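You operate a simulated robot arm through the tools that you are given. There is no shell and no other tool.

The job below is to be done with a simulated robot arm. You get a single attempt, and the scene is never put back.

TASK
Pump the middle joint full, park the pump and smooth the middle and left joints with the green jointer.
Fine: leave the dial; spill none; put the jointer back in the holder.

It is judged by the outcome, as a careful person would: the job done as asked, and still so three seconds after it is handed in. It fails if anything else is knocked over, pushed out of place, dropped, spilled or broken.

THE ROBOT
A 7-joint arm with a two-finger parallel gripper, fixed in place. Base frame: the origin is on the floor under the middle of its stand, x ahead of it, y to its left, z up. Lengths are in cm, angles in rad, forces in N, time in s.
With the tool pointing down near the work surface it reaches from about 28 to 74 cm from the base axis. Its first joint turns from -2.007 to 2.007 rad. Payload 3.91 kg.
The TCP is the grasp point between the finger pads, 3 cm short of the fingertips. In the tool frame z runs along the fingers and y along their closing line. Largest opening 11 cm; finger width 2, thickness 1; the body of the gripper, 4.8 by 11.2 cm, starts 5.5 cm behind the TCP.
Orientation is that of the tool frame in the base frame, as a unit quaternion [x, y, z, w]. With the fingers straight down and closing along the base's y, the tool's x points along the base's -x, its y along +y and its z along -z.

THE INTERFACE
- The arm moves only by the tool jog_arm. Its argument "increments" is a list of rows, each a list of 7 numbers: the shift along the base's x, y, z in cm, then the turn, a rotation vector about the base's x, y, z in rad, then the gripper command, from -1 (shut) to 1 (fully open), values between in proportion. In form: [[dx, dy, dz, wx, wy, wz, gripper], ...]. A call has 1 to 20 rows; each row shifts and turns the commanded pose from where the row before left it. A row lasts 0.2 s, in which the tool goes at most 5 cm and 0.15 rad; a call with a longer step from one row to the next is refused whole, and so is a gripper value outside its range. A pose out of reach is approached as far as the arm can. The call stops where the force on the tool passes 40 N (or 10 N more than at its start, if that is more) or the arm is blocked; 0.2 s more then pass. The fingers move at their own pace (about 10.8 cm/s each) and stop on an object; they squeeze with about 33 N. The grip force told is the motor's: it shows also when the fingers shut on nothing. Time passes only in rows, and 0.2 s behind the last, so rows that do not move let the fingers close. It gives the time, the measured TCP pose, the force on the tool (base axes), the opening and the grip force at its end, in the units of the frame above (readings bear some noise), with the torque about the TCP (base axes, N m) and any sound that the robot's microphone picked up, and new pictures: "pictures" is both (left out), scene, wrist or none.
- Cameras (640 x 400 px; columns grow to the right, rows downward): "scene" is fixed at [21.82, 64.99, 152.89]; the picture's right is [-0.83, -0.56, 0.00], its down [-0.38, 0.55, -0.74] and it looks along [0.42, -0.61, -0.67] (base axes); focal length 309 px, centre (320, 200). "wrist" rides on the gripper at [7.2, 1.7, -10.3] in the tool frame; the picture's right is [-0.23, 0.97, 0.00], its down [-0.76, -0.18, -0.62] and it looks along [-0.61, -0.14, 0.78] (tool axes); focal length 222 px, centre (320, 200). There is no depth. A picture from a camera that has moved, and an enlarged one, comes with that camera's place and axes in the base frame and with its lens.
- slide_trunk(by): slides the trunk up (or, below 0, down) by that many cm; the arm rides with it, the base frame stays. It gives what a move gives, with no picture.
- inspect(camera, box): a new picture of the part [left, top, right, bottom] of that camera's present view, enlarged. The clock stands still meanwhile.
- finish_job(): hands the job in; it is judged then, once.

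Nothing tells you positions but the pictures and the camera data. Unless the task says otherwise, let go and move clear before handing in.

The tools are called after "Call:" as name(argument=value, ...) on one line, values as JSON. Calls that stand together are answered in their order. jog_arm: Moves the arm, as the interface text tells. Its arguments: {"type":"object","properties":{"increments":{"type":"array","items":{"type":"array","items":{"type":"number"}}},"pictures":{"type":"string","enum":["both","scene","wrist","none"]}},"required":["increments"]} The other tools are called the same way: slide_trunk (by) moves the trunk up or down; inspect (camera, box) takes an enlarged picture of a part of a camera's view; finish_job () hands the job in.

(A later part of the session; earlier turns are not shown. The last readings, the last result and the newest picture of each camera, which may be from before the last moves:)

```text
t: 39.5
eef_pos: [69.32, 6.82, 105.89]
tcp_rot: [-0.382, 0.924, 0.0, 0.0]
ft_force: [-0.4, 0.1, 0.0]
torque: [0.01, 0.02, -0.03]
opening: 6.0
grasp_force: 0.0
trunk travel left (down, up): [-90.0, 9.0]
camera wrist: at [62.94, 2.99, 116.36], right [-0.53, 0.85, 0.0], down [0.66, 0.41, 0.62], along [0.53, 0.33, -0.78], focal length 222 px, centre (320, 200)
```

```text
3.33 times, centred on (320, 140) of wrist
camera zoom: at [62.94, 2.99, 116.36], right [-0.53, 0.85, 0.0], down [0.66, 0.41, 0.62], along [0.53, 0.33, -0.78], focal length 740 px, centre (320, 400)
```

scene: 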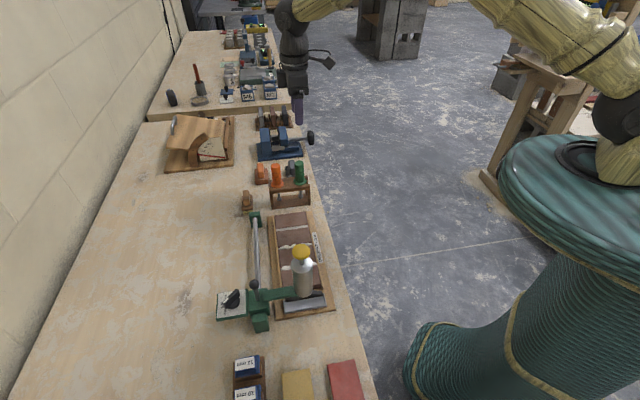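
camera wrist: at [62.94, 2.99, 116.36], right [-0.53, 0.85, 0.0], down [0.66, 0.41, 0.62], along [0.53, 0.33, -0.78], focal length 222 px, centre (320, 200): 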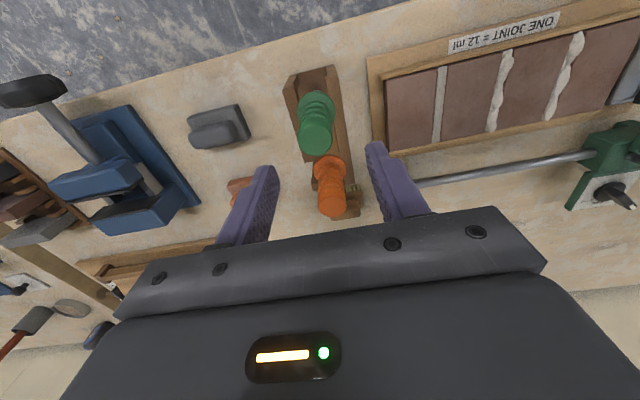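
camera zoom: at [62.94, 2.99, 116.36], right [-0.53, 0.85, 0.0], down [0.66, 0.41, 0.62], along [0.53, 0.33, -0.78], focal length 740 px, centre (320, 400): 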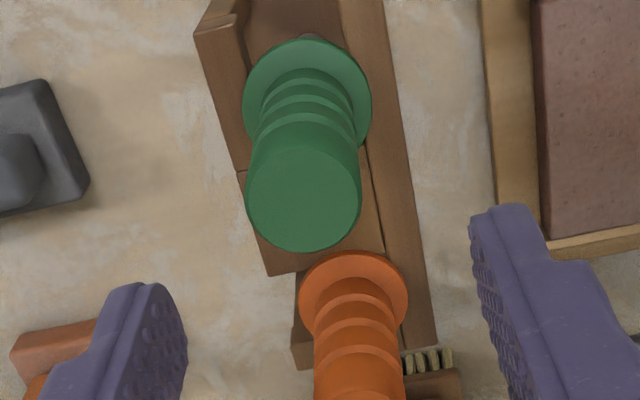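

Call:
jog_arm(increments=[[0.08, -0.29, -2, 0, 0, 0, 0.09], [0, 0, -3, 0, 0, 0, 0.09], [0, 0, -2.5, 0, 0, 0, 0.09], [0, 0, -1.9, 0, 0, 0, 0.09], [0, 0, 0, 0, 0, 0, 0.09]], pictures="wrist")

Call:
inspect(camera="wrist", box=[200, 80, 420, 240])

Call:
inspect(camera="scene", box=[260, 140, 330, 215])

```text
t: 40.7
eef_pos: [69.35, 6.4, 96.61]
tcp_rot: [-0.383, 0.924, 0.0, 0.0]
ft_force: [-1.2, 0.5, 0.6]
torque: [0.01, 0.02, -0.02]
opening: 5.99
grasp_force: 0.0
trunk travel left (down, up): [-90.0, 9.0]
camera wrist: at [63.04, 2.61, 107.13], right [-0.53, 0.85, 0.0], down [0.66, 0.41, 0.62], along [0.53, 0.33, -0.78], focal length 222 px, centre (320, 200)
```

wrist: 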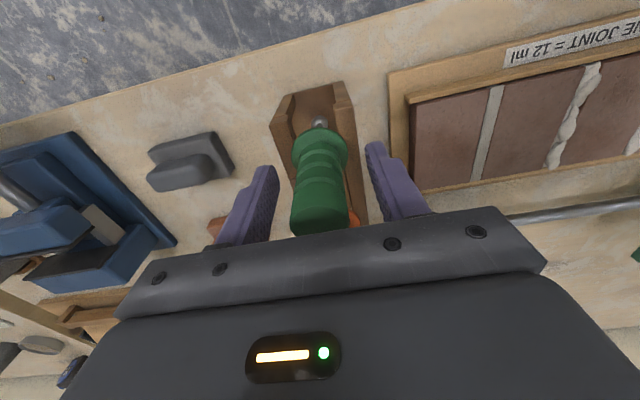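

```text
2.50 times, centred on (310, 160) of wrist
camera zoom: at [63.04, 2.61, 107.13], right [-0.53, 0.85, 0.0], down [0.66, 0.41, 0.62], along [0.53, 0.33, -0.78], focal length 555 px, centre (345, 300)
```

zoom: 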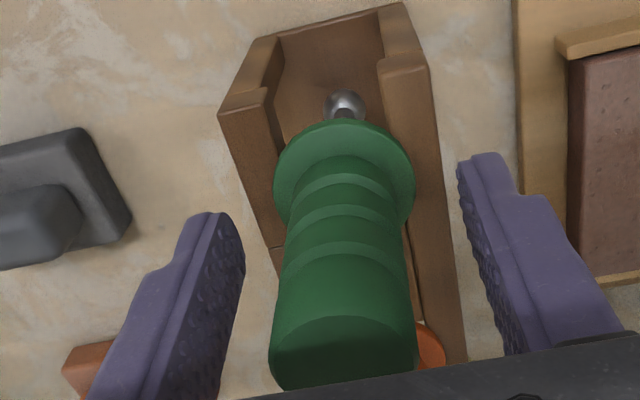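

```text
5.33 times, centred on (295, 178) of scene
camera zoom: at [21.82, 64.99, 152.89], right [-0.83, -0.56, 0.0], down [-0.38, 0.55, -0.74], along [0.42, -0.61, -0.67], focal length 1646 px, centre (453, 320)
```

zoom: 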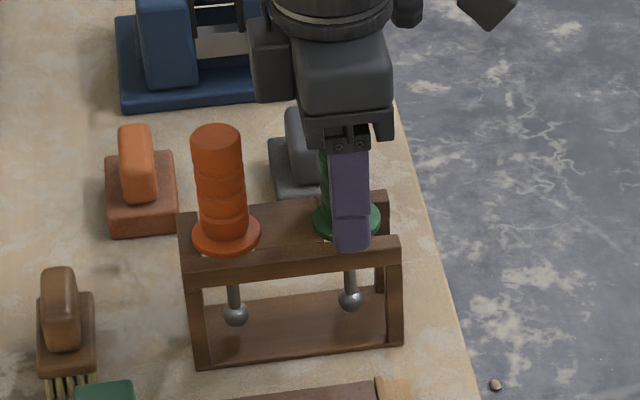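

The handle is between the fingers; I'll nudge 0.25 cm toward it in depth and close.

Call:
jog_arm(increments=[[0.17, 0.17, 0, 0, 0, 0, 0.09], [0, 0, 0, 0, 0, 0, -0.3], [0, 0, 0, 0, 0, 0, -1], [0, 0, 0, 0, 0, 0, -1], [0, 0, 0, 0, 0, 0, -1]], pictures="wrist")

Call:
inspect(camera="scene", box=[260, 140, 330, 215])

Call:
inspect(camera="wrist", box=[200, 80, 420, 240])

```text
t: 41.9
eef_pos: [69.61, 6.59, 96.56]
tcp_rot: [-0.382, 0.924, 0.0, 0.0]
ft_force: [0.7, -0.4, -0.1]
torque: [-0.05, -0.03, 0.01]
opening: 2.71
grasp_force: 33.1
trunk travel left (down, up): [-90.0, 9.0]
camera wrist: at [63.2, 2.75, 107.02], right [-0.53, 0.85, 0.0], down [0.66, 0.41, 0.62], along [0.53, 0.33, -0.78], focal length 222 px, centre (320, 200)
```

wrist: 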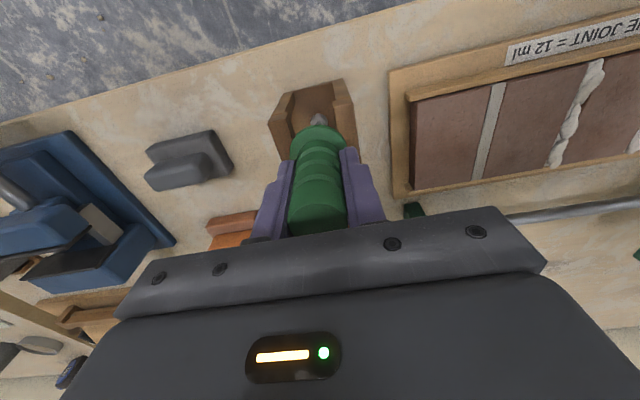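

```text
5.33 times, centred on (295, 178) of scene
camera zoom: at [21.82, 64.99, 152.89], right [-0.83, -0.56, 0.0], down [-0.38, 0.55, -0.74], along [0.42, -0.61, -0.67], focal length 1646 px, centre (453, 320)
```

zoom: 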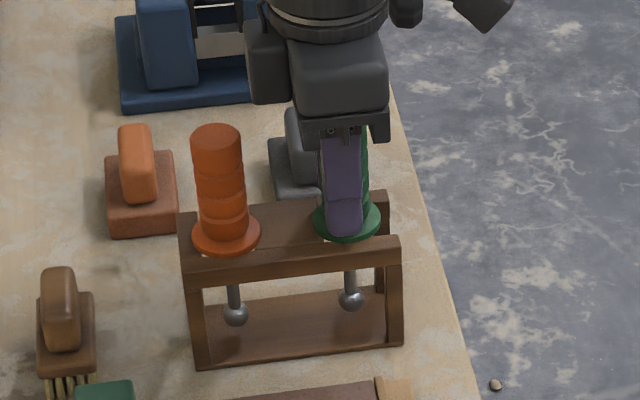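

```text
2.50 times, centred on (310, 160) of wrist
camera zoom: at [63.2, 2.75, 107.02], right [-0.53, 0.85, 0.0], down [0.66, 0.41, 0.62], along [0.53, 0.33, -0.78], focal length 555 px, centre (345, 300)
```

zoom: 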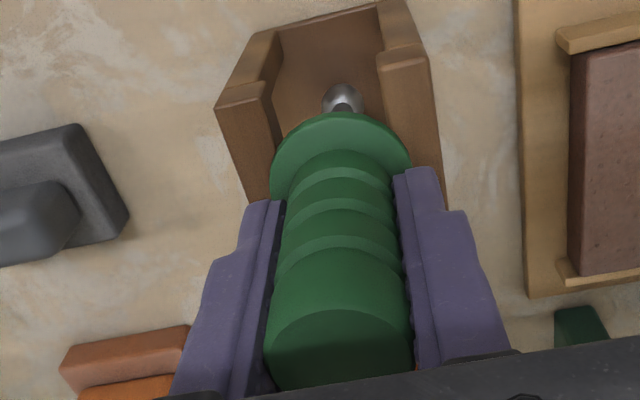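

Gripped (2.7 cm), but the fingers sit slightly off-centre on the handle. While it's still safely in the holder, I'll reopen, shift back 0.3 cm and regrip.

Call:
jog_arm(increments=[[0, 0, 0, 0, 0, 0, -0.3], [0, 0, 0, 0, 0, 0, -0.1], [-0.2, -0.2, 0, 0, 0, 0, -0.1], [0, 0, 0, 0, 0, 0, -0.1], [0, 0, 0, 0, 0, 0, -0.4], [0, 0, 0, 0, 0, 0, -1], [0, 0, 0, 0, 0, 0, -1], [0, 0, 0, 0, 0, 0, -1]], pictures="wrist")

Call:
inspect(camera="scene", box=[260, 140, 330, 215])

```text
t: 43.7
eef_pos: [69.32, 6.36, 96.65]
tcp_rot: [-0.383, 0.924, 0.0, 0.0]
ft_force: [0.9, 0.5, -0.5]
torque: [-0.04, -0.02, 0.01]
opening: 2.73
grasp_force: 32.9
trunk travel left (down, up): [-90.0, 9.0]
camera wrist: at [62.94, 2.58, 106.96], right [-0.53, 0.85, 0.0], down [0.66, 0.41, 0.62], along [0.53, 0.33, -0.78], focal length 222 px, centre (320, 200)
```

wrist: 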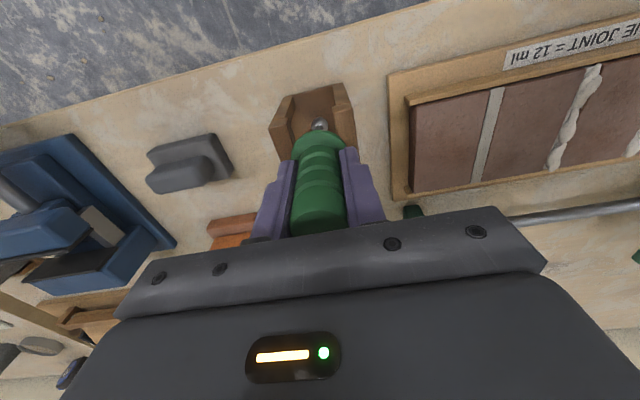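

```text
5.33 times, centred on (295, 178) of scene
camera zoom: at [21.82, 64.99, 152.89], right [-0.83, -0.56, 0.0], down [-0.38, 0.55, -0.74], along [0.42, -0.61, -0.67], focal length 1646 px, centre (453, 320)
```

zoom: 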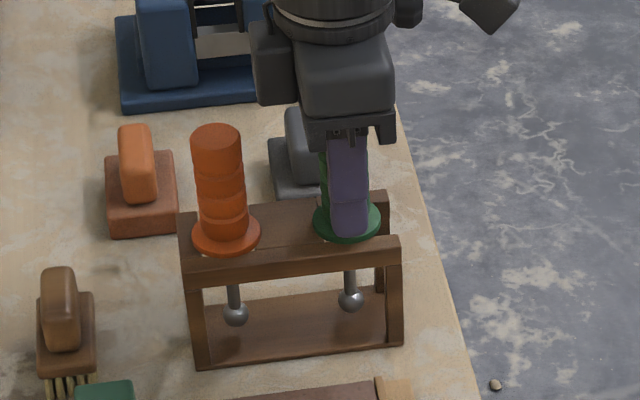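

Regripped well-centred at TCP (69.3, 6.4, 96.65). Now lifting the jointer straight up out of the slot.

Call:
jog_arm(increments=[[0, 0, 1, 0, 0, 0, -1], [0, 0, 2, 0, 0, 0, -1], [0, 0, 3, 0, 0, 0, -1], [0, 0, 3, 0, 0, 0, -1], [0, 0, 2, 0, 0, 0, -1], [0, 0, 0, 0, 0, 0, -1]])

Call:
inspect(camera="scene", box=[250, 110, 330, 210])

```text
t: 45.1
eef_pos: [69.43, 6.48, 107.6]
tcp_rot: [-0.382, 0.924, 0.0, -0.001]
ft_force: [0.1, 0.5, -1.4]
torque: [-0.04, 0.01, 0.0]
opening: 2.7
grasp_force: 33.4
trunk travel left (down, up): [-90.0, 9.0]
camera wrist: at [63.03, 2.56, 118.03], right [-0.53, 0.85, 0.0], down [0.67, 0.41, 0.62], along [0.53, 0.33, -0.78], focal length 222 px, centre (320, 200)
```

scene: 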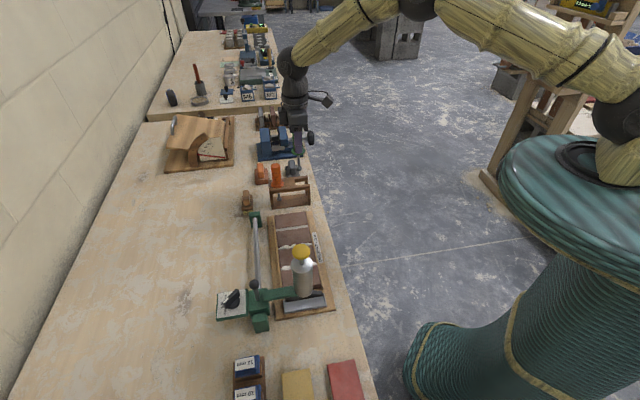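
wrist: 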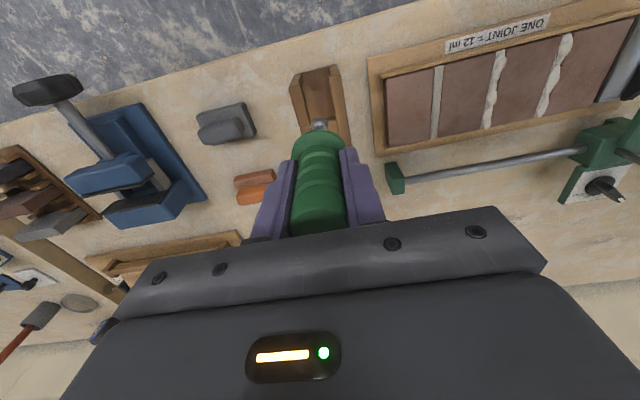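

```text
4.00 times, centred on (290, 160) of scene
camera zoom: at [21.82, 64.99, 152.89], right [-0.83, -0.56, 0.0], down [-0.38, 0.55, -0.74], along [0.42, -0.61, -0.67], focal length 1235 px, centre (440, 360)
```

zoom: 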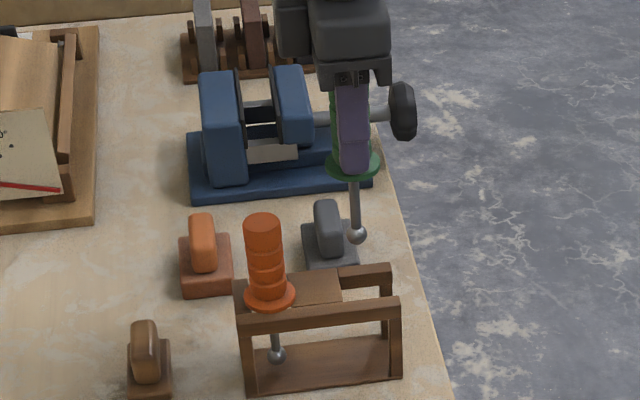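

The jointer is out with its ball tip clear. Moving over to the middle joint at safe height.

Call:
jog_arm(increments=[[-2.0, 3.0, 0, 0, 0, 0, -1], [-2.0, 3.0, 0, 0, 0, 0, -1], [-2.0, 3.0, 0, 0, 0, 0, -1], [-2.0, 3.0, 0, 0, 0, 0, -1], [-2.0, 3.0, 0, 0, 0, 0, -1], [-2.1, 3.1, 0, 0, 0, 0, -1], [0, 0, 0, 0, 0, 0, -1]])

Call:
inspect(camera="scene", box=[260, 180, 340, 280])

Call:
inspect(camera="wrist", box=[240, 50, 400, 170])

```text
t: 46.7
eef_pos: [57.28, 24.4, 107.34]
tcp_rot: [-0.383, 0.924, 0.0, 0.0]
ft_force: [-0.1, 0.0, -1.3]
torque: [0.03, 0.02, 0.03]
opening: 2.73
grasp_force: 33.2
trunk travel left (down, up): [-90.0, 9.0]
camera wrist: at [51.0, 20.5, 117.86], right [-0.53, 0.85, 0.0], down [0.66, 0.41, 0.62], along [0.53, 0.33, -0.78], focal length 222 px, centre (320, 200)
```

scene: 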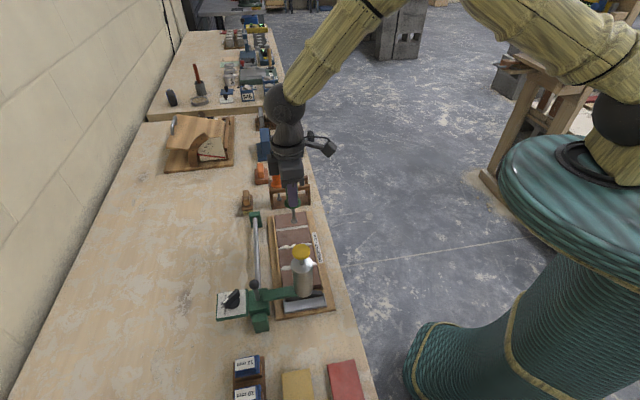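
wrist: 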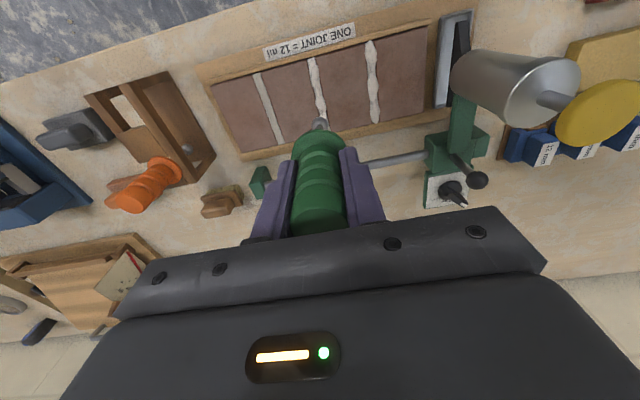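

```text
4.00 times, centred on (300, 230) of scene
camera zoom: at [21.82, 64.99, 152.89], right [-0.83, -0.56, 0.0], down [-0.38, 0.55, -0.74], along [0.42, -0.61, -0.67], focal length 1235 px, centre (400, 80)
```

zoom: 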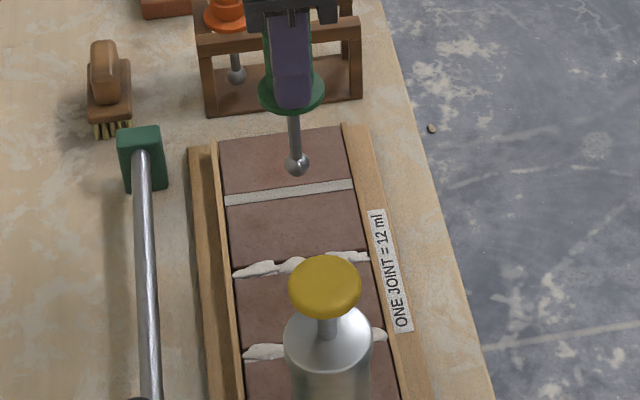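

```text
3.33 times, centred on (320, 110) of wrist
camera zoom: at [51.0, 20.5, 117.86], right [-0.53, 0.85, 0.0], down [0.66, 0.41, 0.62], along [0.53, 0.33, -0.78], focal length 740 px, centre (320, 500)
```

zoom: 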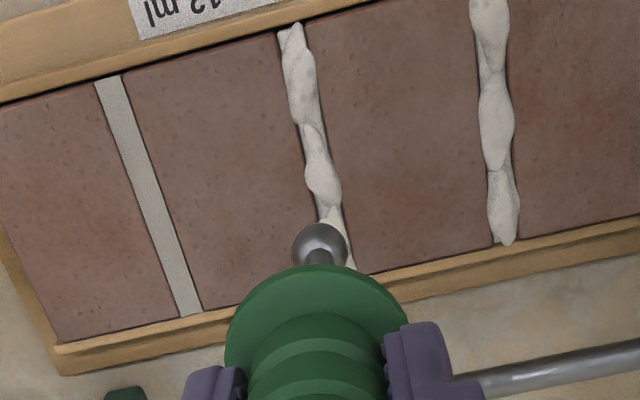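

The ball tip is on the joint line (s ≈ 23.25). I'll move to the robot-side end of the middle joint and lower to about 2 cm above it, then check alignment.

Call:
jog_arm(increments=[[-1.19, -1.19, 0, 0, 0, 0, -1], [-1.19, -1.19, 0, 0, 0, 0, -1], [0, 0, -2.5, 0, 0, 0, -1], [0, 0, -2.5, 0, 0, 0, -1], [0, 0, -1.5, 0, 0, 0, -1], [0, 0, 0, 0, 0, 0, -1]], pictures="none")

Call:
inspect(camera="scene", box=[270, 190, 330, 260])

Call:
inspect(camera="wrist", box=[240, 50, 400, 170])

```text
t: 48.1
eef_pos: [54.79, 22.17, 100.99]
tcp_rot: [-0.382, 0.924, 0.0, 0.0]
ft_force: [0.5, -0.6, -0.7]
torque: [-0.02, 0.02, 0.01]
opening: 2.72
grasp_force: 33.2
trunk travel left (down, up): [-90.0, 9.0]
```

```text
5.71 times, centred on (300, 225) of scene
camera zoom: at [21.82, 64.99, 152.89], right [-0.83, -0.56, 0.0], down [-0.38, 0.55, -0.74], along [0.42, -0.61, -0.67], focal length 1764 px, centre (434, 57)
```

zoom: 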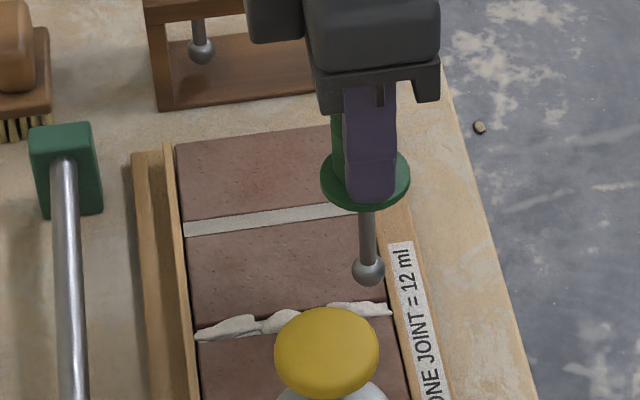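

```text
3.33 times, centred on (320, 110) of wrist
camera zoom: at [48.4, 18.31, 111.42], right [-0.53, 0.85, 0.0], down [0.66, 0.41, 0.62], along [0.53, 0.33, -0.78], focal length 740 px, centre (320, 500)
```

zoom: 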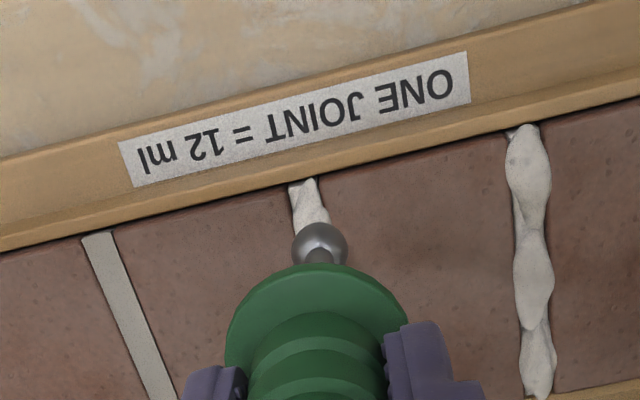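

Call:
jog_arm(increments=[[0.14, -0.14, -0.8, 0, 0, 0, -1], [0, 0, -0.5, 0, 0, 0, -1], [0, 0, -0.2, 0, 0, 0, -1], [0, 0, -0.1, 0, 0, 0, -1]], pictures="none")

Call:
inspect(camera="scene", box=[290, 215, 330, 250])

Call:
inspect(camera="wrist", box=[270, 70, 370, 145])

```text
t: 49.1
eef_pos: [54.93, 22.18, 99.41]
tcp_rot: [-0.383, 0.924, -0.001, 0.0]
ft_force: [0.1, 0.1, -1.0]
torque: [-0.01, -0.01, 0.02]
opening: 2.71
grasp_force: 32.9
trunk travel left (down, up): [-90.0, 9.0]
```

```text
11.43 times, centred on (310, 232) of scene
camera zoom: at [21.82, 64.99, 152.89], right [-0.83, -0.56, 0.0], down [-0.38, 0.55, -0.74], along [0.42, -0.61, -0.67], focal length 3528 px, centre (434, -171)
```

zoom: 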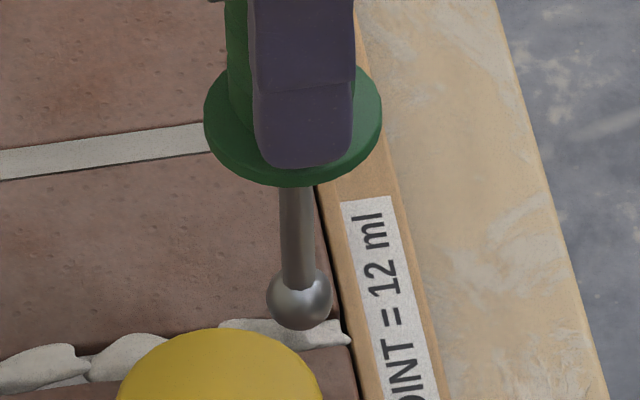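

```text
5.33 times, centred on (320, 108) of wrist
camera zoom: at [48.56, 18.29, 109.8], right [-0.53, 0.85, 0.0], down [0.66, 0.41, 0.62], along [0.53, 0.33, -0.78], focal length 1185 px, centre (320, 693)
```

zoom: 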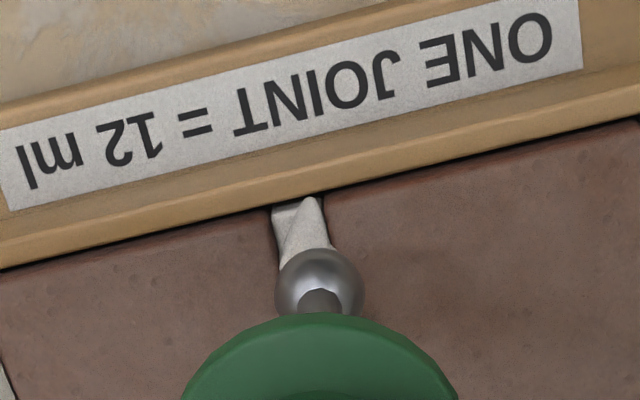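

Call:
jog_arm(increments=[[0.12, -0.12, 0, 0, 0, 0, -1], [0, 0, -0.2, 0, 0, 0, -1], [0, 0, -0.15, 0, 0, 0, -1], [0, 0, -0.1, 0, 0, 0, -1]], pictures="none")

Call:
inspect(camera="wrist", box=[270, 70, 370, 145])

```text
t: 50.1
eef_pos: [55.13, 21.88, 98.86]
tcp_rot: [-0.383, 0.924, 0.0, 0.0]
ft_force: [-0.4, 0.3, -1.2]
torque: [-0.02, 0.03, -0.01]
opening: 2.69
grasp_force: 32.8
trunk travel left (down, up): [-90.0, 9.0]
```

```text
5.33 times, centred on (320, 108) of wrist
camera zoom: at [48.77, 18.2, 109.37], right [-0.53, 0.85, 0.0], down [0.66, 0.41, 0.62], along [0.53, 0.33, -0.78], focal length 1185 px, centre (320, 693)
```

zoom: 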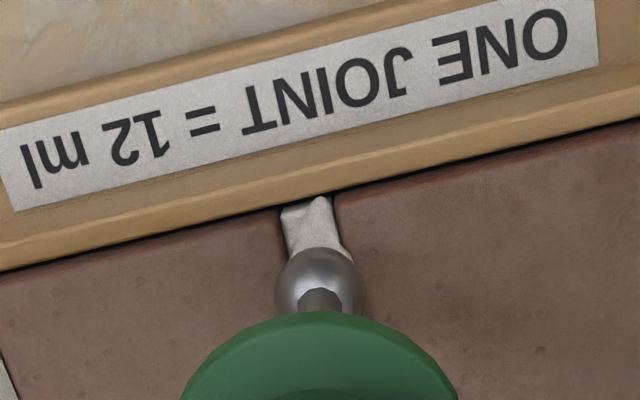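

Call:
jog_arm(increments=[[0, 0, -0.1, 0, 0, 0, -1], [0, 0, -0.1, 0, 0, 0, -1], [0, 0, -0.1, 0, 0, 0, -1]], pictures="none")

```text
t: 50.9
eef_pos: [55.18, 21.92, 98.64]
tcp_rot: [-0.383, 0.924, 0.0, 0.0]
ft_force: [-0.9, -0.6, -1.2]
torque: [0.01, 0.0, 0.02]
opening: 2.71
grasp_force: 32.5
trunk travel left (down, up): [-90.0, 9.0]
```

Call:
jog_arm(increments=[[0, 0, -0.1, 0, 0, 0, -1], [0, 0, -0.1, 0, 0, 0, -1]], pictures="none")

Call:
inspect(camera="scene", box=[290, 215, 330, 250])

Call:
inspect(camera="wrist", box=[270, 70, 370, 145])

```text
t: 51.5
eef_pos: [55.15, 22.05, 98.54]
tcp_rot: [-0.382, 0.924, 0.001, 0.001]
ft_force: [0.1, -1.3, 9.0]
torque: [-0.33, -0.14, -0.02]
opening: 2.7
grasp_force: 32.6
trunk travel left (down, up): [-90.0, 9.0]
```

```text
11.43 times, centred on (310, 232) of scene
camera zoom: at [21.82, 64.99, 152.89], right [-0.83, -0.56, 0.0], down [-0.38, 0.55, -0.74], along [0.42, -0.61, -0.67], focal length 3528 px, centre (434, -171)
```

zoom: 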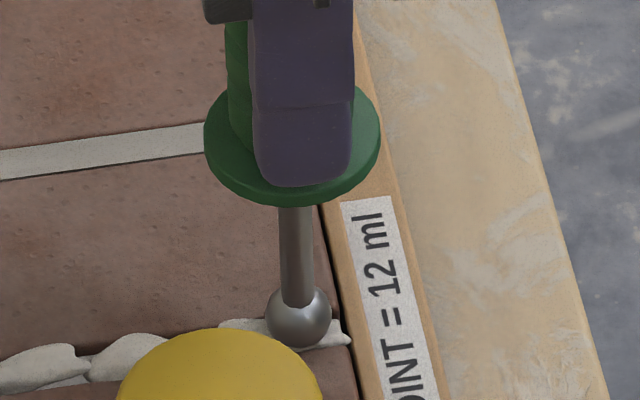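

```text
5.33 times, centred on (320, 108) of wrist
camera zoom: at [48.69, 18.13, 108.97], right [-0.53, 0.85, 0.0], down [0.66, 0.41, 0.63], along [0.53, 0.33, -0.78], focal length 1185 px, centre (320, 693)
```

zoom: 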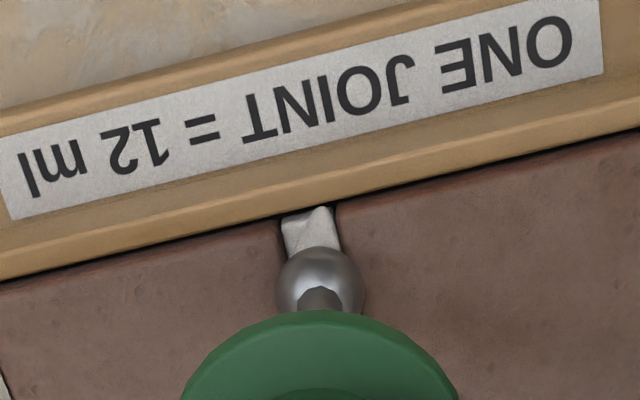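

Contact at TCP z ≈ 98.5 with about 9 N, the ball seated in the joint. I'll first ease slightly toward the robot-side end, then begin the stroke.

Call:
jog_arm(increments=[[-0.14, -0.14, 0, 0, 0, 0, -1], [-0.14, -0.14, 0, 0, 0, 0, -1], [0, 0, 0, 0, 0, 0, -1]], pictures="none")

Call:
inspect(camera="wrist", box=[270, 70, 370, 145])

```text
t: 52.3
eef_pos: [54.81, 21.85, 98.54]
tcp_rot: [-0.382, 0.924, -0.001, 0.002]
ft_force: [3.4, 7.4, 17.0]
torque: [0.87, -0.21, 0.0]
opening: 2.73
grasp_force: 32.8
trunk travel left (down, up): [-90.0, 9.0]
```

```text
5.33 times, centred on (320, 108) of wrist
camera zoom: at [48.45, 17.89, 108.89], right [-0.53, 0.85, 0.0], down [0.66, 0.41, 0.63], along [0.53, 0.33, -0.78], focal length 1185 px, centre (320, 693)
```

zoom: 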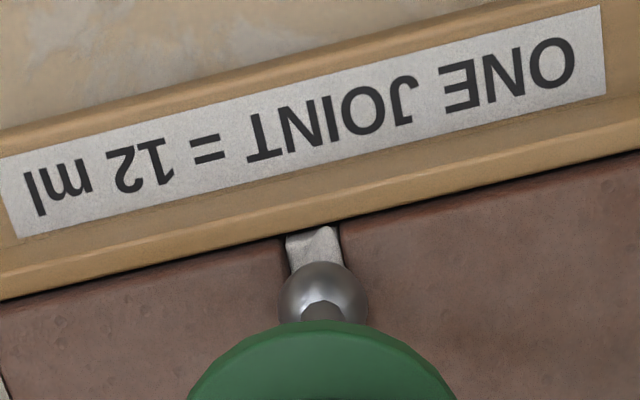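

Force rose to 17 N with some drag; I'll lighten the pressure a little and finish reaching the end before stroking forward.

Call:
jog_arm(increments=[[0, 0, 0.1, 0, 0, 0, -1], [-0.14, -0.14, 0, 0, 0, 0, -1], [-0.1, -0.1, 0, 0, 0, 0, -1], [0, 0, 0, 0, 0, 0, -1]], pictures="none")

Call:
inspect(camera="wrist", box=[270, 70, 370, 145])

Call:
inspect(camera="scene", box=[290, 215, 330, 250])

```text
t: 53.3
eef_pos: [54.4, 21.32, 98.43]
tcp_rot: [-0.382, 0.924, 0.0, -0.001]
ft_force: [-1.7, 5.9, 5.3]
torque: [0.59, 0.15, 0.03]
opening: 2.71
grasp_force: 33.4
trunk travel left (down, up): [-90.0, 9.0]
```

```text
5.33 times, centred on (320, 108) of wrist
camera zoom: at [48.09, 17.46, 108.9], right [-0.53, 0.85, 0.0], down [0.67, 0.41, 0.62], along [0.53, 0.33, -0.78], focal length 1185 px, centre (320, 693)
```

zoom: 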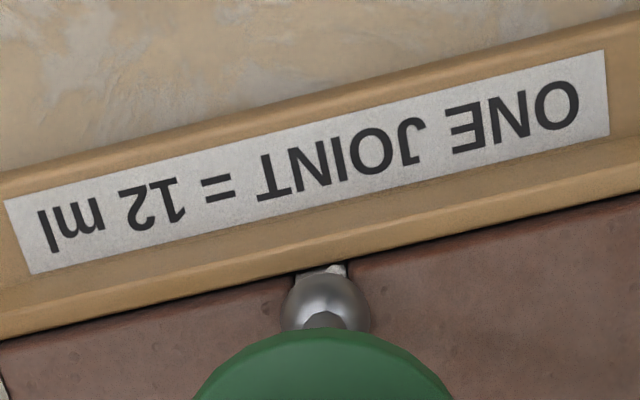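

```text
11.43 times, centred on (310, 232) of scene
camera zoom: at [21.82, 64.99, 152.89], right [-0.83, -0.56, 0.0], down [-0.38, 0.55, -0.74], along [0.42, -0.61, -0.67], focal length 3528 px, centre (434, -171)
```

zoom: 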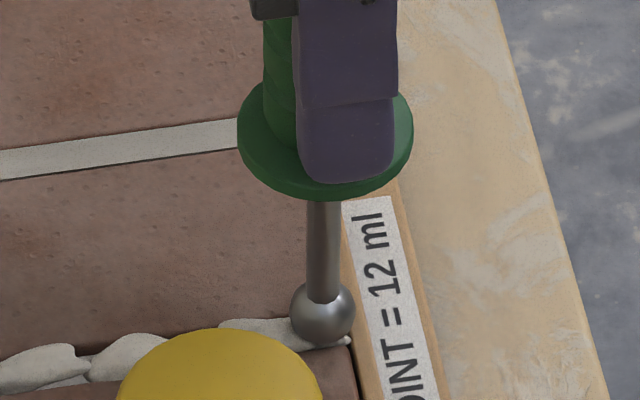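

At the robot-side end now. Starting the smoothing stroke toward the wall side, slowly.

Call:
jog_arm(increments=[[0.25, 0.25, 0, 0, 0, 0, -1], [0.25, 0.25, 0, 0, 0, 0, -1], [0.25, 0.25, 0, 0, 0, 0, -1], [0.25, 0.25, 0, 0, 0, 0, -1], [0.25, 0.25, 0, 0, 0, 0, -1], [0.25, 0.25, 0, 0, 0, 0, -1]], pictures="none")

Call:
inspect(camera="wrist", box=[250, 40, 390, 145])

Call:
inspect(camera="scene", box=[275, 210, 330, 255])

```text
t: 54.7
eef_pos: [56.04, 23.06, 98.43]
tcp_rot: [-0.383, 0.924, 0.0, 0.0]
ft_force: [0.1, 0.0, -1.5]
torque: [-0.02, -0.03, 0.0]
opening: 2.72
grasp_force: 33.0
trunk travel left (down, up): [-90.0, 9.0]
```

```text
3.81 times, centred on (320, 92) of wrist
camera zoom: at [49.74, 19.14, 108.95], right [-0.53, 0.85, 0.0], down [0.66, 0.41, 0.62], along [0.53, 0.33, -0.78], focal length 846 px, centre (320, 610)
```

zoom: 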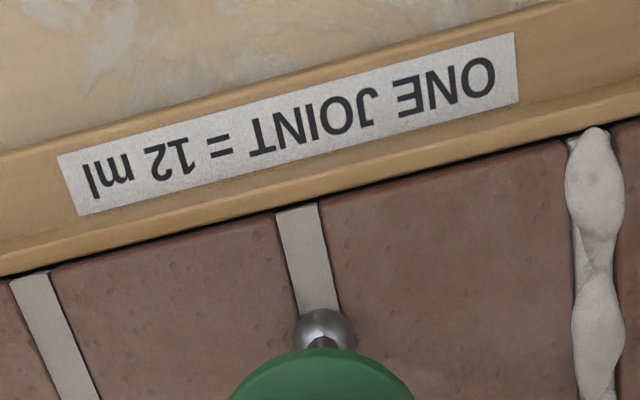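

```text
8.89 times, centred on (302, 232) of scene
camera zoom: at [21.82, 64.99, 152.89], right [-0.83, -0.56, 0.0], down [-0.38, 0.55, -0.74], along [0.42, -0.61, -0.67], focal length 2744 px, centre (476, -89)
```

zoom: 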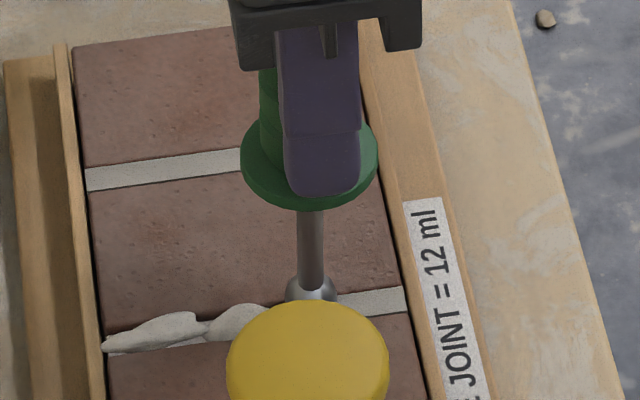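

It's working: the joint behind the ball is smooth right from the end. Contact has become light, so I'll lower 1 mm and continue the stroke.

Call:
jog_arm(increments=[[0.1, 0.1, -0.1, 0, 0, 0, -1], [0.25, 0.25, 0, 0, 0, 0, -1], [0.25, 0.25, 0, 0, 0, 0, -1], [0.25, 0.25, 0, 0, 0, 0, -1], [0.25, 0.25, 0, 0, 0, 0, -1], [0.25, 0.25, 0, 0, 0, 0, -1], [0.25, 0.25, 0, 0, 0, 0, -1]], pictures="none")

Call:
inspect(camera="wrist", box=[250, 20, 390, 145])

Call:
inspect(camera="scene", box=[275, 210, 330, 255])

```text
t: 56.3
eef_pos: [57.47, 24.51, 98.55]
tcp_rot: [-0.382, 0.924, 0.0, 0.001]
ft_force: [0.8, -4.7, 5.0]
torque: [-0.45, -0.09, 0.0]
opening: 2.68
grasp_force: 33.1
trunk travel left (down, up): [-90.0, 9.0]
```

```text
3.20 times, centred on (320, 82) of wrist
camera zoom: at [51.19, 20.68, 108.92], right [-0.53, 0.85, 0.0], down [0.66, 0.41, 0.62], along [0.53, 0.33, -0.78], focal length 711 px, centre (320, 576)
```

zoom: 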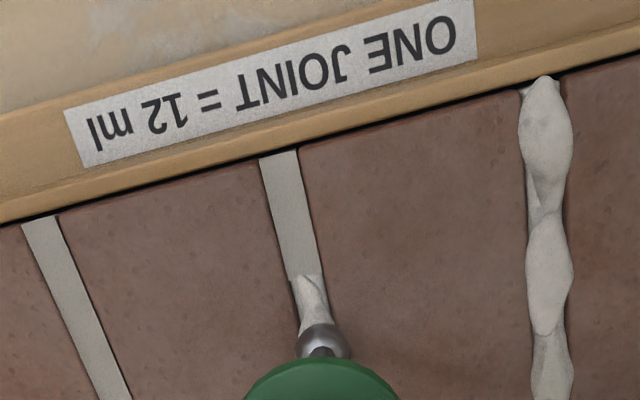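

```text
8.89 times, centred on (302, 232) of scene
camera zoom: at [21.82, 64.99, 152.89], right [-0.83, -0.56, 0.0], down [-0.38, 0.55, -0.74], along [0.42, -0.61, -0.67], focal length 2744 px, centre (476, -89)
```

zoom: 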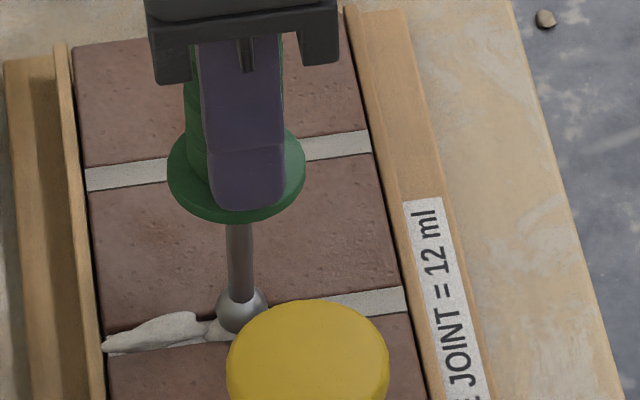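

A short stretch passed with too light a contact is still rough. I'll press slightly more, go back over it, then continue forward.

Call:
jog_arm(increments=[[0, 0, -0.08, 0, 0, 0, -1], [-0.25, -0.25, 0, 0, 0, 0, -1], [-0.25, -0.25, 0, 0, 0, 0, -1], [-0.25, -0.25, 0, 0, 0, 0, -1], [-0.25, -0.25, 0, 0, 0, 0, -1], [-0.25, -0.25, 0, 0, 0, 0, -1]], pictures="none")

Call:
inspect(camera="wrist", box=[250, 20, 390, 145])

Call:
inspect(camera="scene", box=[275, 210, 330, 255])

```text
t: 57.7
eef_pos: [56.3, 23.27, 98.31]
tcp_rot: [-0.384, 0.923, 0.0, 0.001]
ft_force: [6.2, 5.5, 14.1]
torque: [0.33, -0.79, -0.02]
opening: 2.7
grasp_force: 32.9
trunk travel left (down, up): [-90.0, 9.0]
```

```text
3.20 times, centred on (320, 82) of wrist
camera zoom: at [50.06, 19.48, 108.79], right [-0.53, 0.85, 0.0], down [0.66, 0.41, 0.62], along [0.53, 0.33, -0.78], focal length 711 px, centre (320, 576)
```

zoom: 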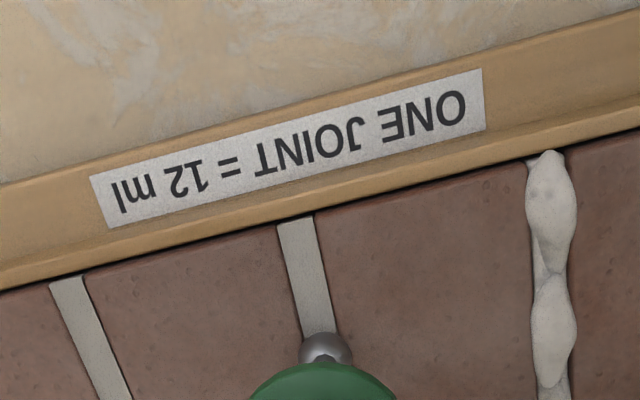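

```text
8.89 times, centred on (302, 232) of scene
camera zoom: at [21.82, 64.99, 152.89], right [-0.83, -0.56, 0.0], down [-0.38, 0.55, -0.74], along [0.42, -0.61, -0.67], focal length 2744 px, centre (476, -89)
```

zoom: 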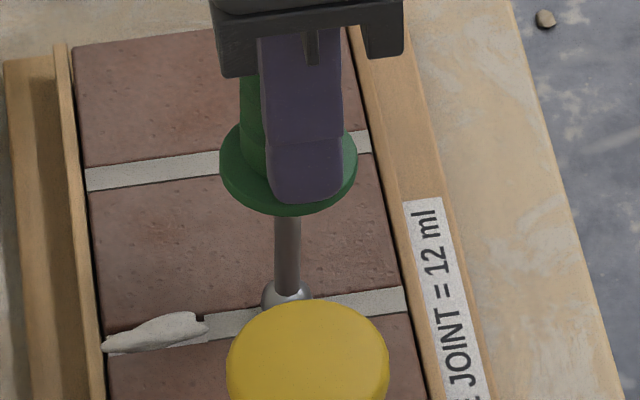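

The middle stretch is smooth now. Stroking forward to the wall-side end under about 10 N.

Call:
jog_arm(increments=[[0.25, 0.25, 0, 0, 0, 0, -1], [0.25, 0.25, 0, 0, 0, 0, -1], [0.25, 0.25, 0, 0, 0, 0, -1], [0.25, 0.25, 0, 0, 0, 0, -1], [0.25, 0.25, 0, 0, 0, 0, -1], [0.25, 0.25, 0, 0, 0, 0, -1], [0.25, 0.25, 0, 0, 0, 0, -1], [0.25, 0.25, 0, 0, 0, 0, -1], [0.25, 0.25, 0, 0, 0, 0, -1], [0.25, 0.25, 0, 0, 0, 0, -1]], pictures="none")

Call:
inspect(camera="wrist", box=[250, 20, 390, 145])

Call:
inspect(camera="scene", box=[275, 210, 330, 255])

```text
t: 59.9
eef_pos: [58.98, 25.82, 98.48]
tcp_rot: [-0.383, 0.924, 0.0, -0.001]
ft_force: [-3.6, 1.3, 2.2]
torque: [0.07, 0.27, 0.04]
opening: 2.72
grasp_force: 33.3
trunk travel left (down, up): [-90.0, 9.0]
```

```text
3.20 times, centred on (320, 82) of wrist
camera zoom: at [52.62, 21.95, 108.78], right [-0.53, 0.85, 0.0], down [0.66, 0.41, 0.62], along [0.53, 0.33, -0.78], focal length 711 px, centre (320, 576)
```

zoom: 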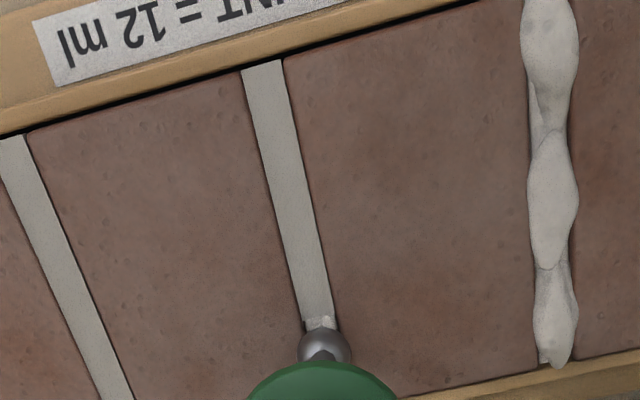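

```text
8.89 times, centred on (302, 232) of scene
camera zoom: at [21.82, 64.99, 152.89], right [-0.83, -0.56, 0.0], down [-0.38, 0.55, -0.74], along [0.42, -0.61, -0.67], focal length 2744 px, centre (476, -89)
```

zoom: 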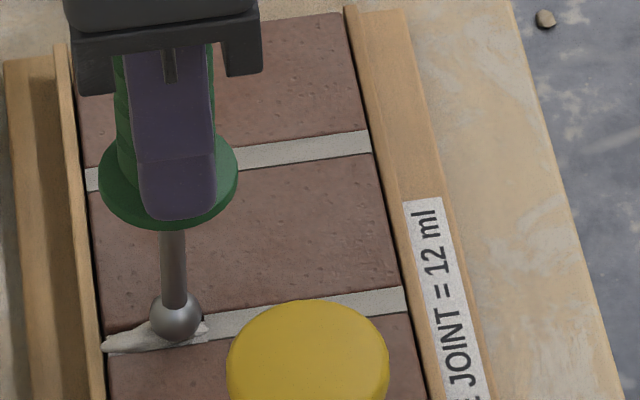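

Call:
jog_arm(increments=[[0, 0, -0.1, 0, 0, 0, -1], [0.25, 0.25, -0.02, 0, 0, 0, -1], [0.25, 0.25, -0.02, 0, 0, 0, -1], [0.25, 0.25, 0, 0, 0, 0, -1], [0.25, 0.25, 0, 0, 0, 0, -1], [0.2, 0.2, 0, 0, 0, 0, -1]], pictures="none")

Call:
inspect(camera="wrist", box=[250, 20, 390, 145])

Call:
inspect(camera="scene", box=[275, 220, 315, 255])

```text
t: 61.3
eef_pos: [60.03, 26.85, 98.28]
tcp_rot: [-0.382, 0.924, -0.001, 0.001]
ft_force: [-4.9, -0.6, 8.3]
torque: [-0.1, 0.44, 0.0]
opening: 2.69
grasp_force: 32.9
trunk travel left (down, up): [-90.0, 9.0]
```

```text
3.20 times, centred on (320, 82) of wrist
camera zoom: at [53.59, 23.04, 108.69], right [-0.53, 0.85, 0.0], down [0.66, 0.41, 0.62], along [0.53, 0.33, -0.78], focal length 711 px, centre (320, 576)
```

zoom: 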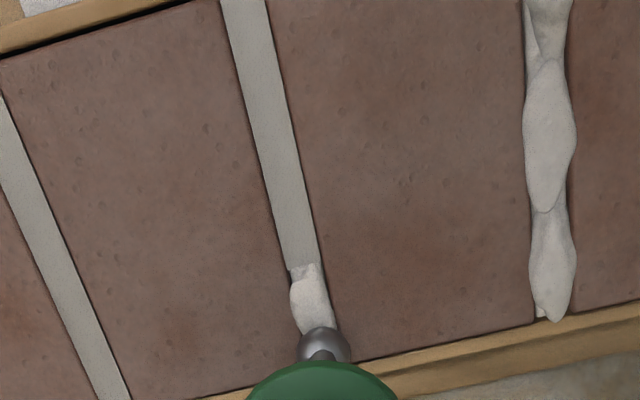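

```text
11.43 times, centred on (295, 238) of scene
camera zoom: at [21.82, 64.99, 152.89], right [-0.83, -0.56, 0.0], down [-0.38, 0.55, -0.74], along [0.42, -0.61, -0.67], focal length 3528 px, centre (606, -229)
```

zoom: 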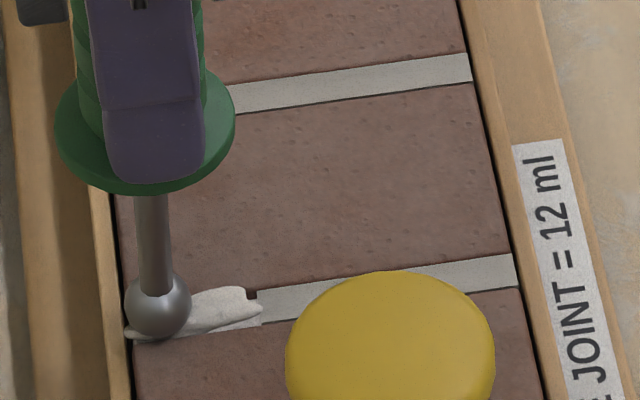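

The last stretch needs firmer pressure. I'll press about 1 mm more, reach the end, and go back over it.

Call:
jog_arm(increments=[[0.1, 0.1, -0.08, 0, 0, 0, -1], [0, 0, 0, 0, 0, 0, -1], [-0.25, -0.25, 0, 0, 0, 0, -1], [-0.25, -0.25, 0, 0, 0, 0, -1], [-0.25, -0.25, 0, 0, 0, 0, -1], [-0.25, -0.25, 0, 0, 0, 0, -1], [-0.25, -0.25, 0, 0, 0, 0, -1]], pictures="none")

Call:
inspect(camera="wrist", box=[250, 20, 390, 145])

Call:
inspect(camera="scene", box=[275, 220, 315, 255])

```text
t: 62.9
eef_pos: [59.09, 25.92, 98.15]
tcp_rot: [-0.382, 0.924, 0.0, 0.0]
ft_force: [5.7, 4.4, 13.3]
torque: [0.29, -0.72, 0.01]
opening: 2.73
grasp_force: 33.4
trunk travel left (down, up): [-90.0, 9.0]
```

```text
3.20 times, centred on (320, 82) of wrist
camera zoom: at [52.63, 22.07, 108.55], right [-0.53, 0.85, 0.0], down [0.66, 0.41, 0.62], along [0.53, 0.33, -0.78], focal length 711 px, centre (320, 576)
```

zoom: 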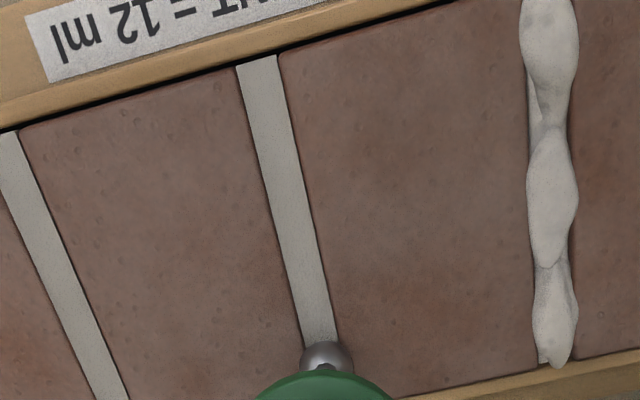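

```text
11.43 times, centred on (295, 238) of scene
camera zoom: at [21.82, 64.99, 152.89], right [-0.83, -0.56, 0.0], down [-0.38, 0.55, -0.74], along [0.42, -0.61, -0.67], focal length 3528 px, centre (606, -229)
```

zoom: 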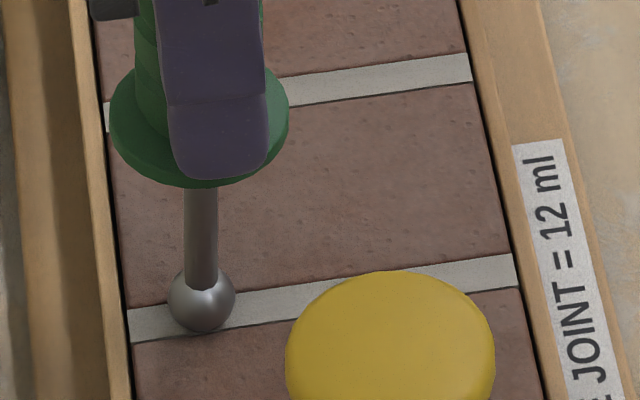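

The middle joint is fully smooth end to end. Lifting clear and checking the jointer in the grip.

Call:
jog_arm(increments=[[0, 0, 0.5, 0, 0, 0, -1], [0, 0, 1.5, 0, 0, 0, -1], [0, 0, 2, 0, 0, 0, -1], [0, 0, 0, 0, 0, 0, -1]])

Call:
inspect(camera="wrist", box=[250, 20, 390, 145])

Call:
inspect(camera="scene", box=[265, 190, 335, 260])

```text
t: 63.9
eef_pos: [59.1, 25.76, 102.18]
tcp_rot: [-0.383, 0.924, -0.001, -0.002]
ft_force: [-1.3, 0.4, -0.2]
torque: [-0.03, 0.0, 0.01]
opening: 2.7
grasp_force: 33.0
trunk travel left (down, up): [-90.0, 9.0]
camera wrist: at [52.75, 21.98, 112.53], right [-0.53, 0.85, 0.0], down [0.66, 0.41, 0.62], along [0.53, 0.33, -0.78], focal length 222 px, centre (320, 200)
```

scene: 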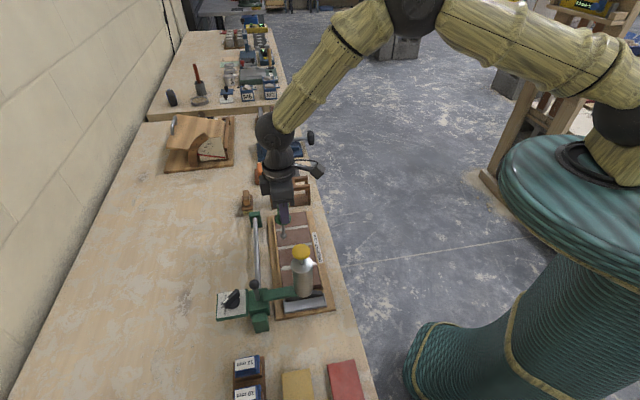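
wrist: 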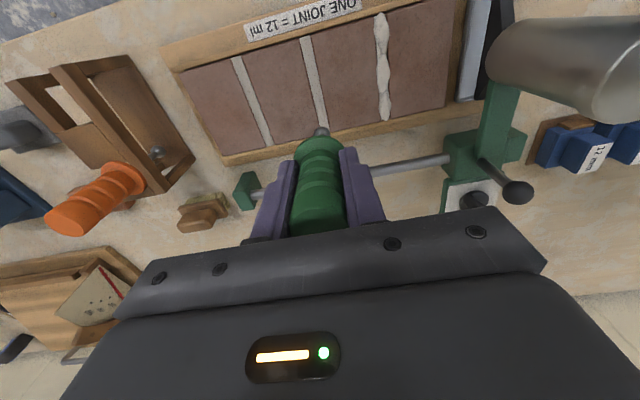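

```text
3.20 times, centred on (320, 82) of wrist
camera zoom: at [52.75, 21.98, 112.53], right [-0.53, 0.85, 0.0], down [0.66, 0.41, 0.62], along [0.53, 0.33, -0.78], focal length 711 px, centre (320, 576)
```

zoom: 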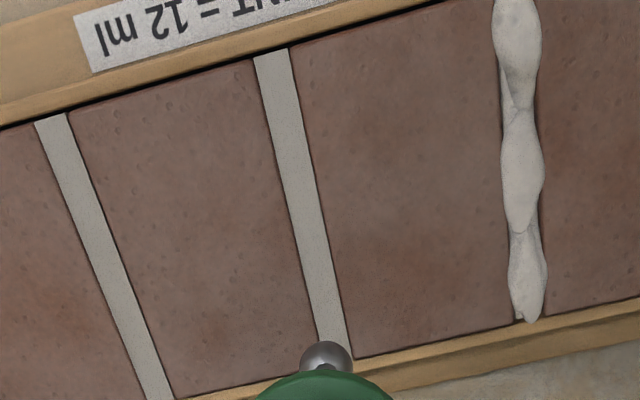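

```text
5.71 times, centred on (300, 225) of scene
camera zoom: at [21.82, 64.99, 152.89], right [-0.83, -0.56, 0.0], down [-0.38, 0.55, -0.74], along [0.42, -0.61, -0.67], focal length 1764 px, centre (434, 57)
```

zoom: 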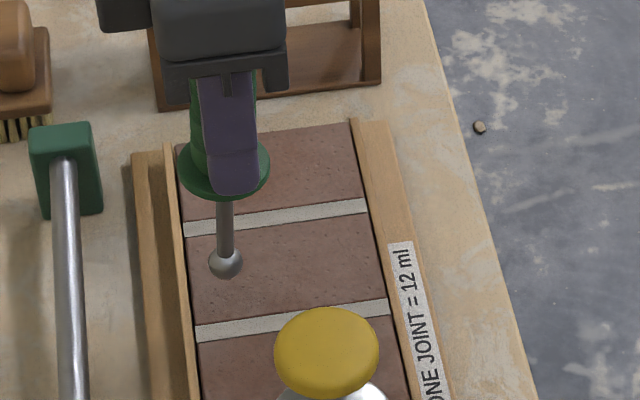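

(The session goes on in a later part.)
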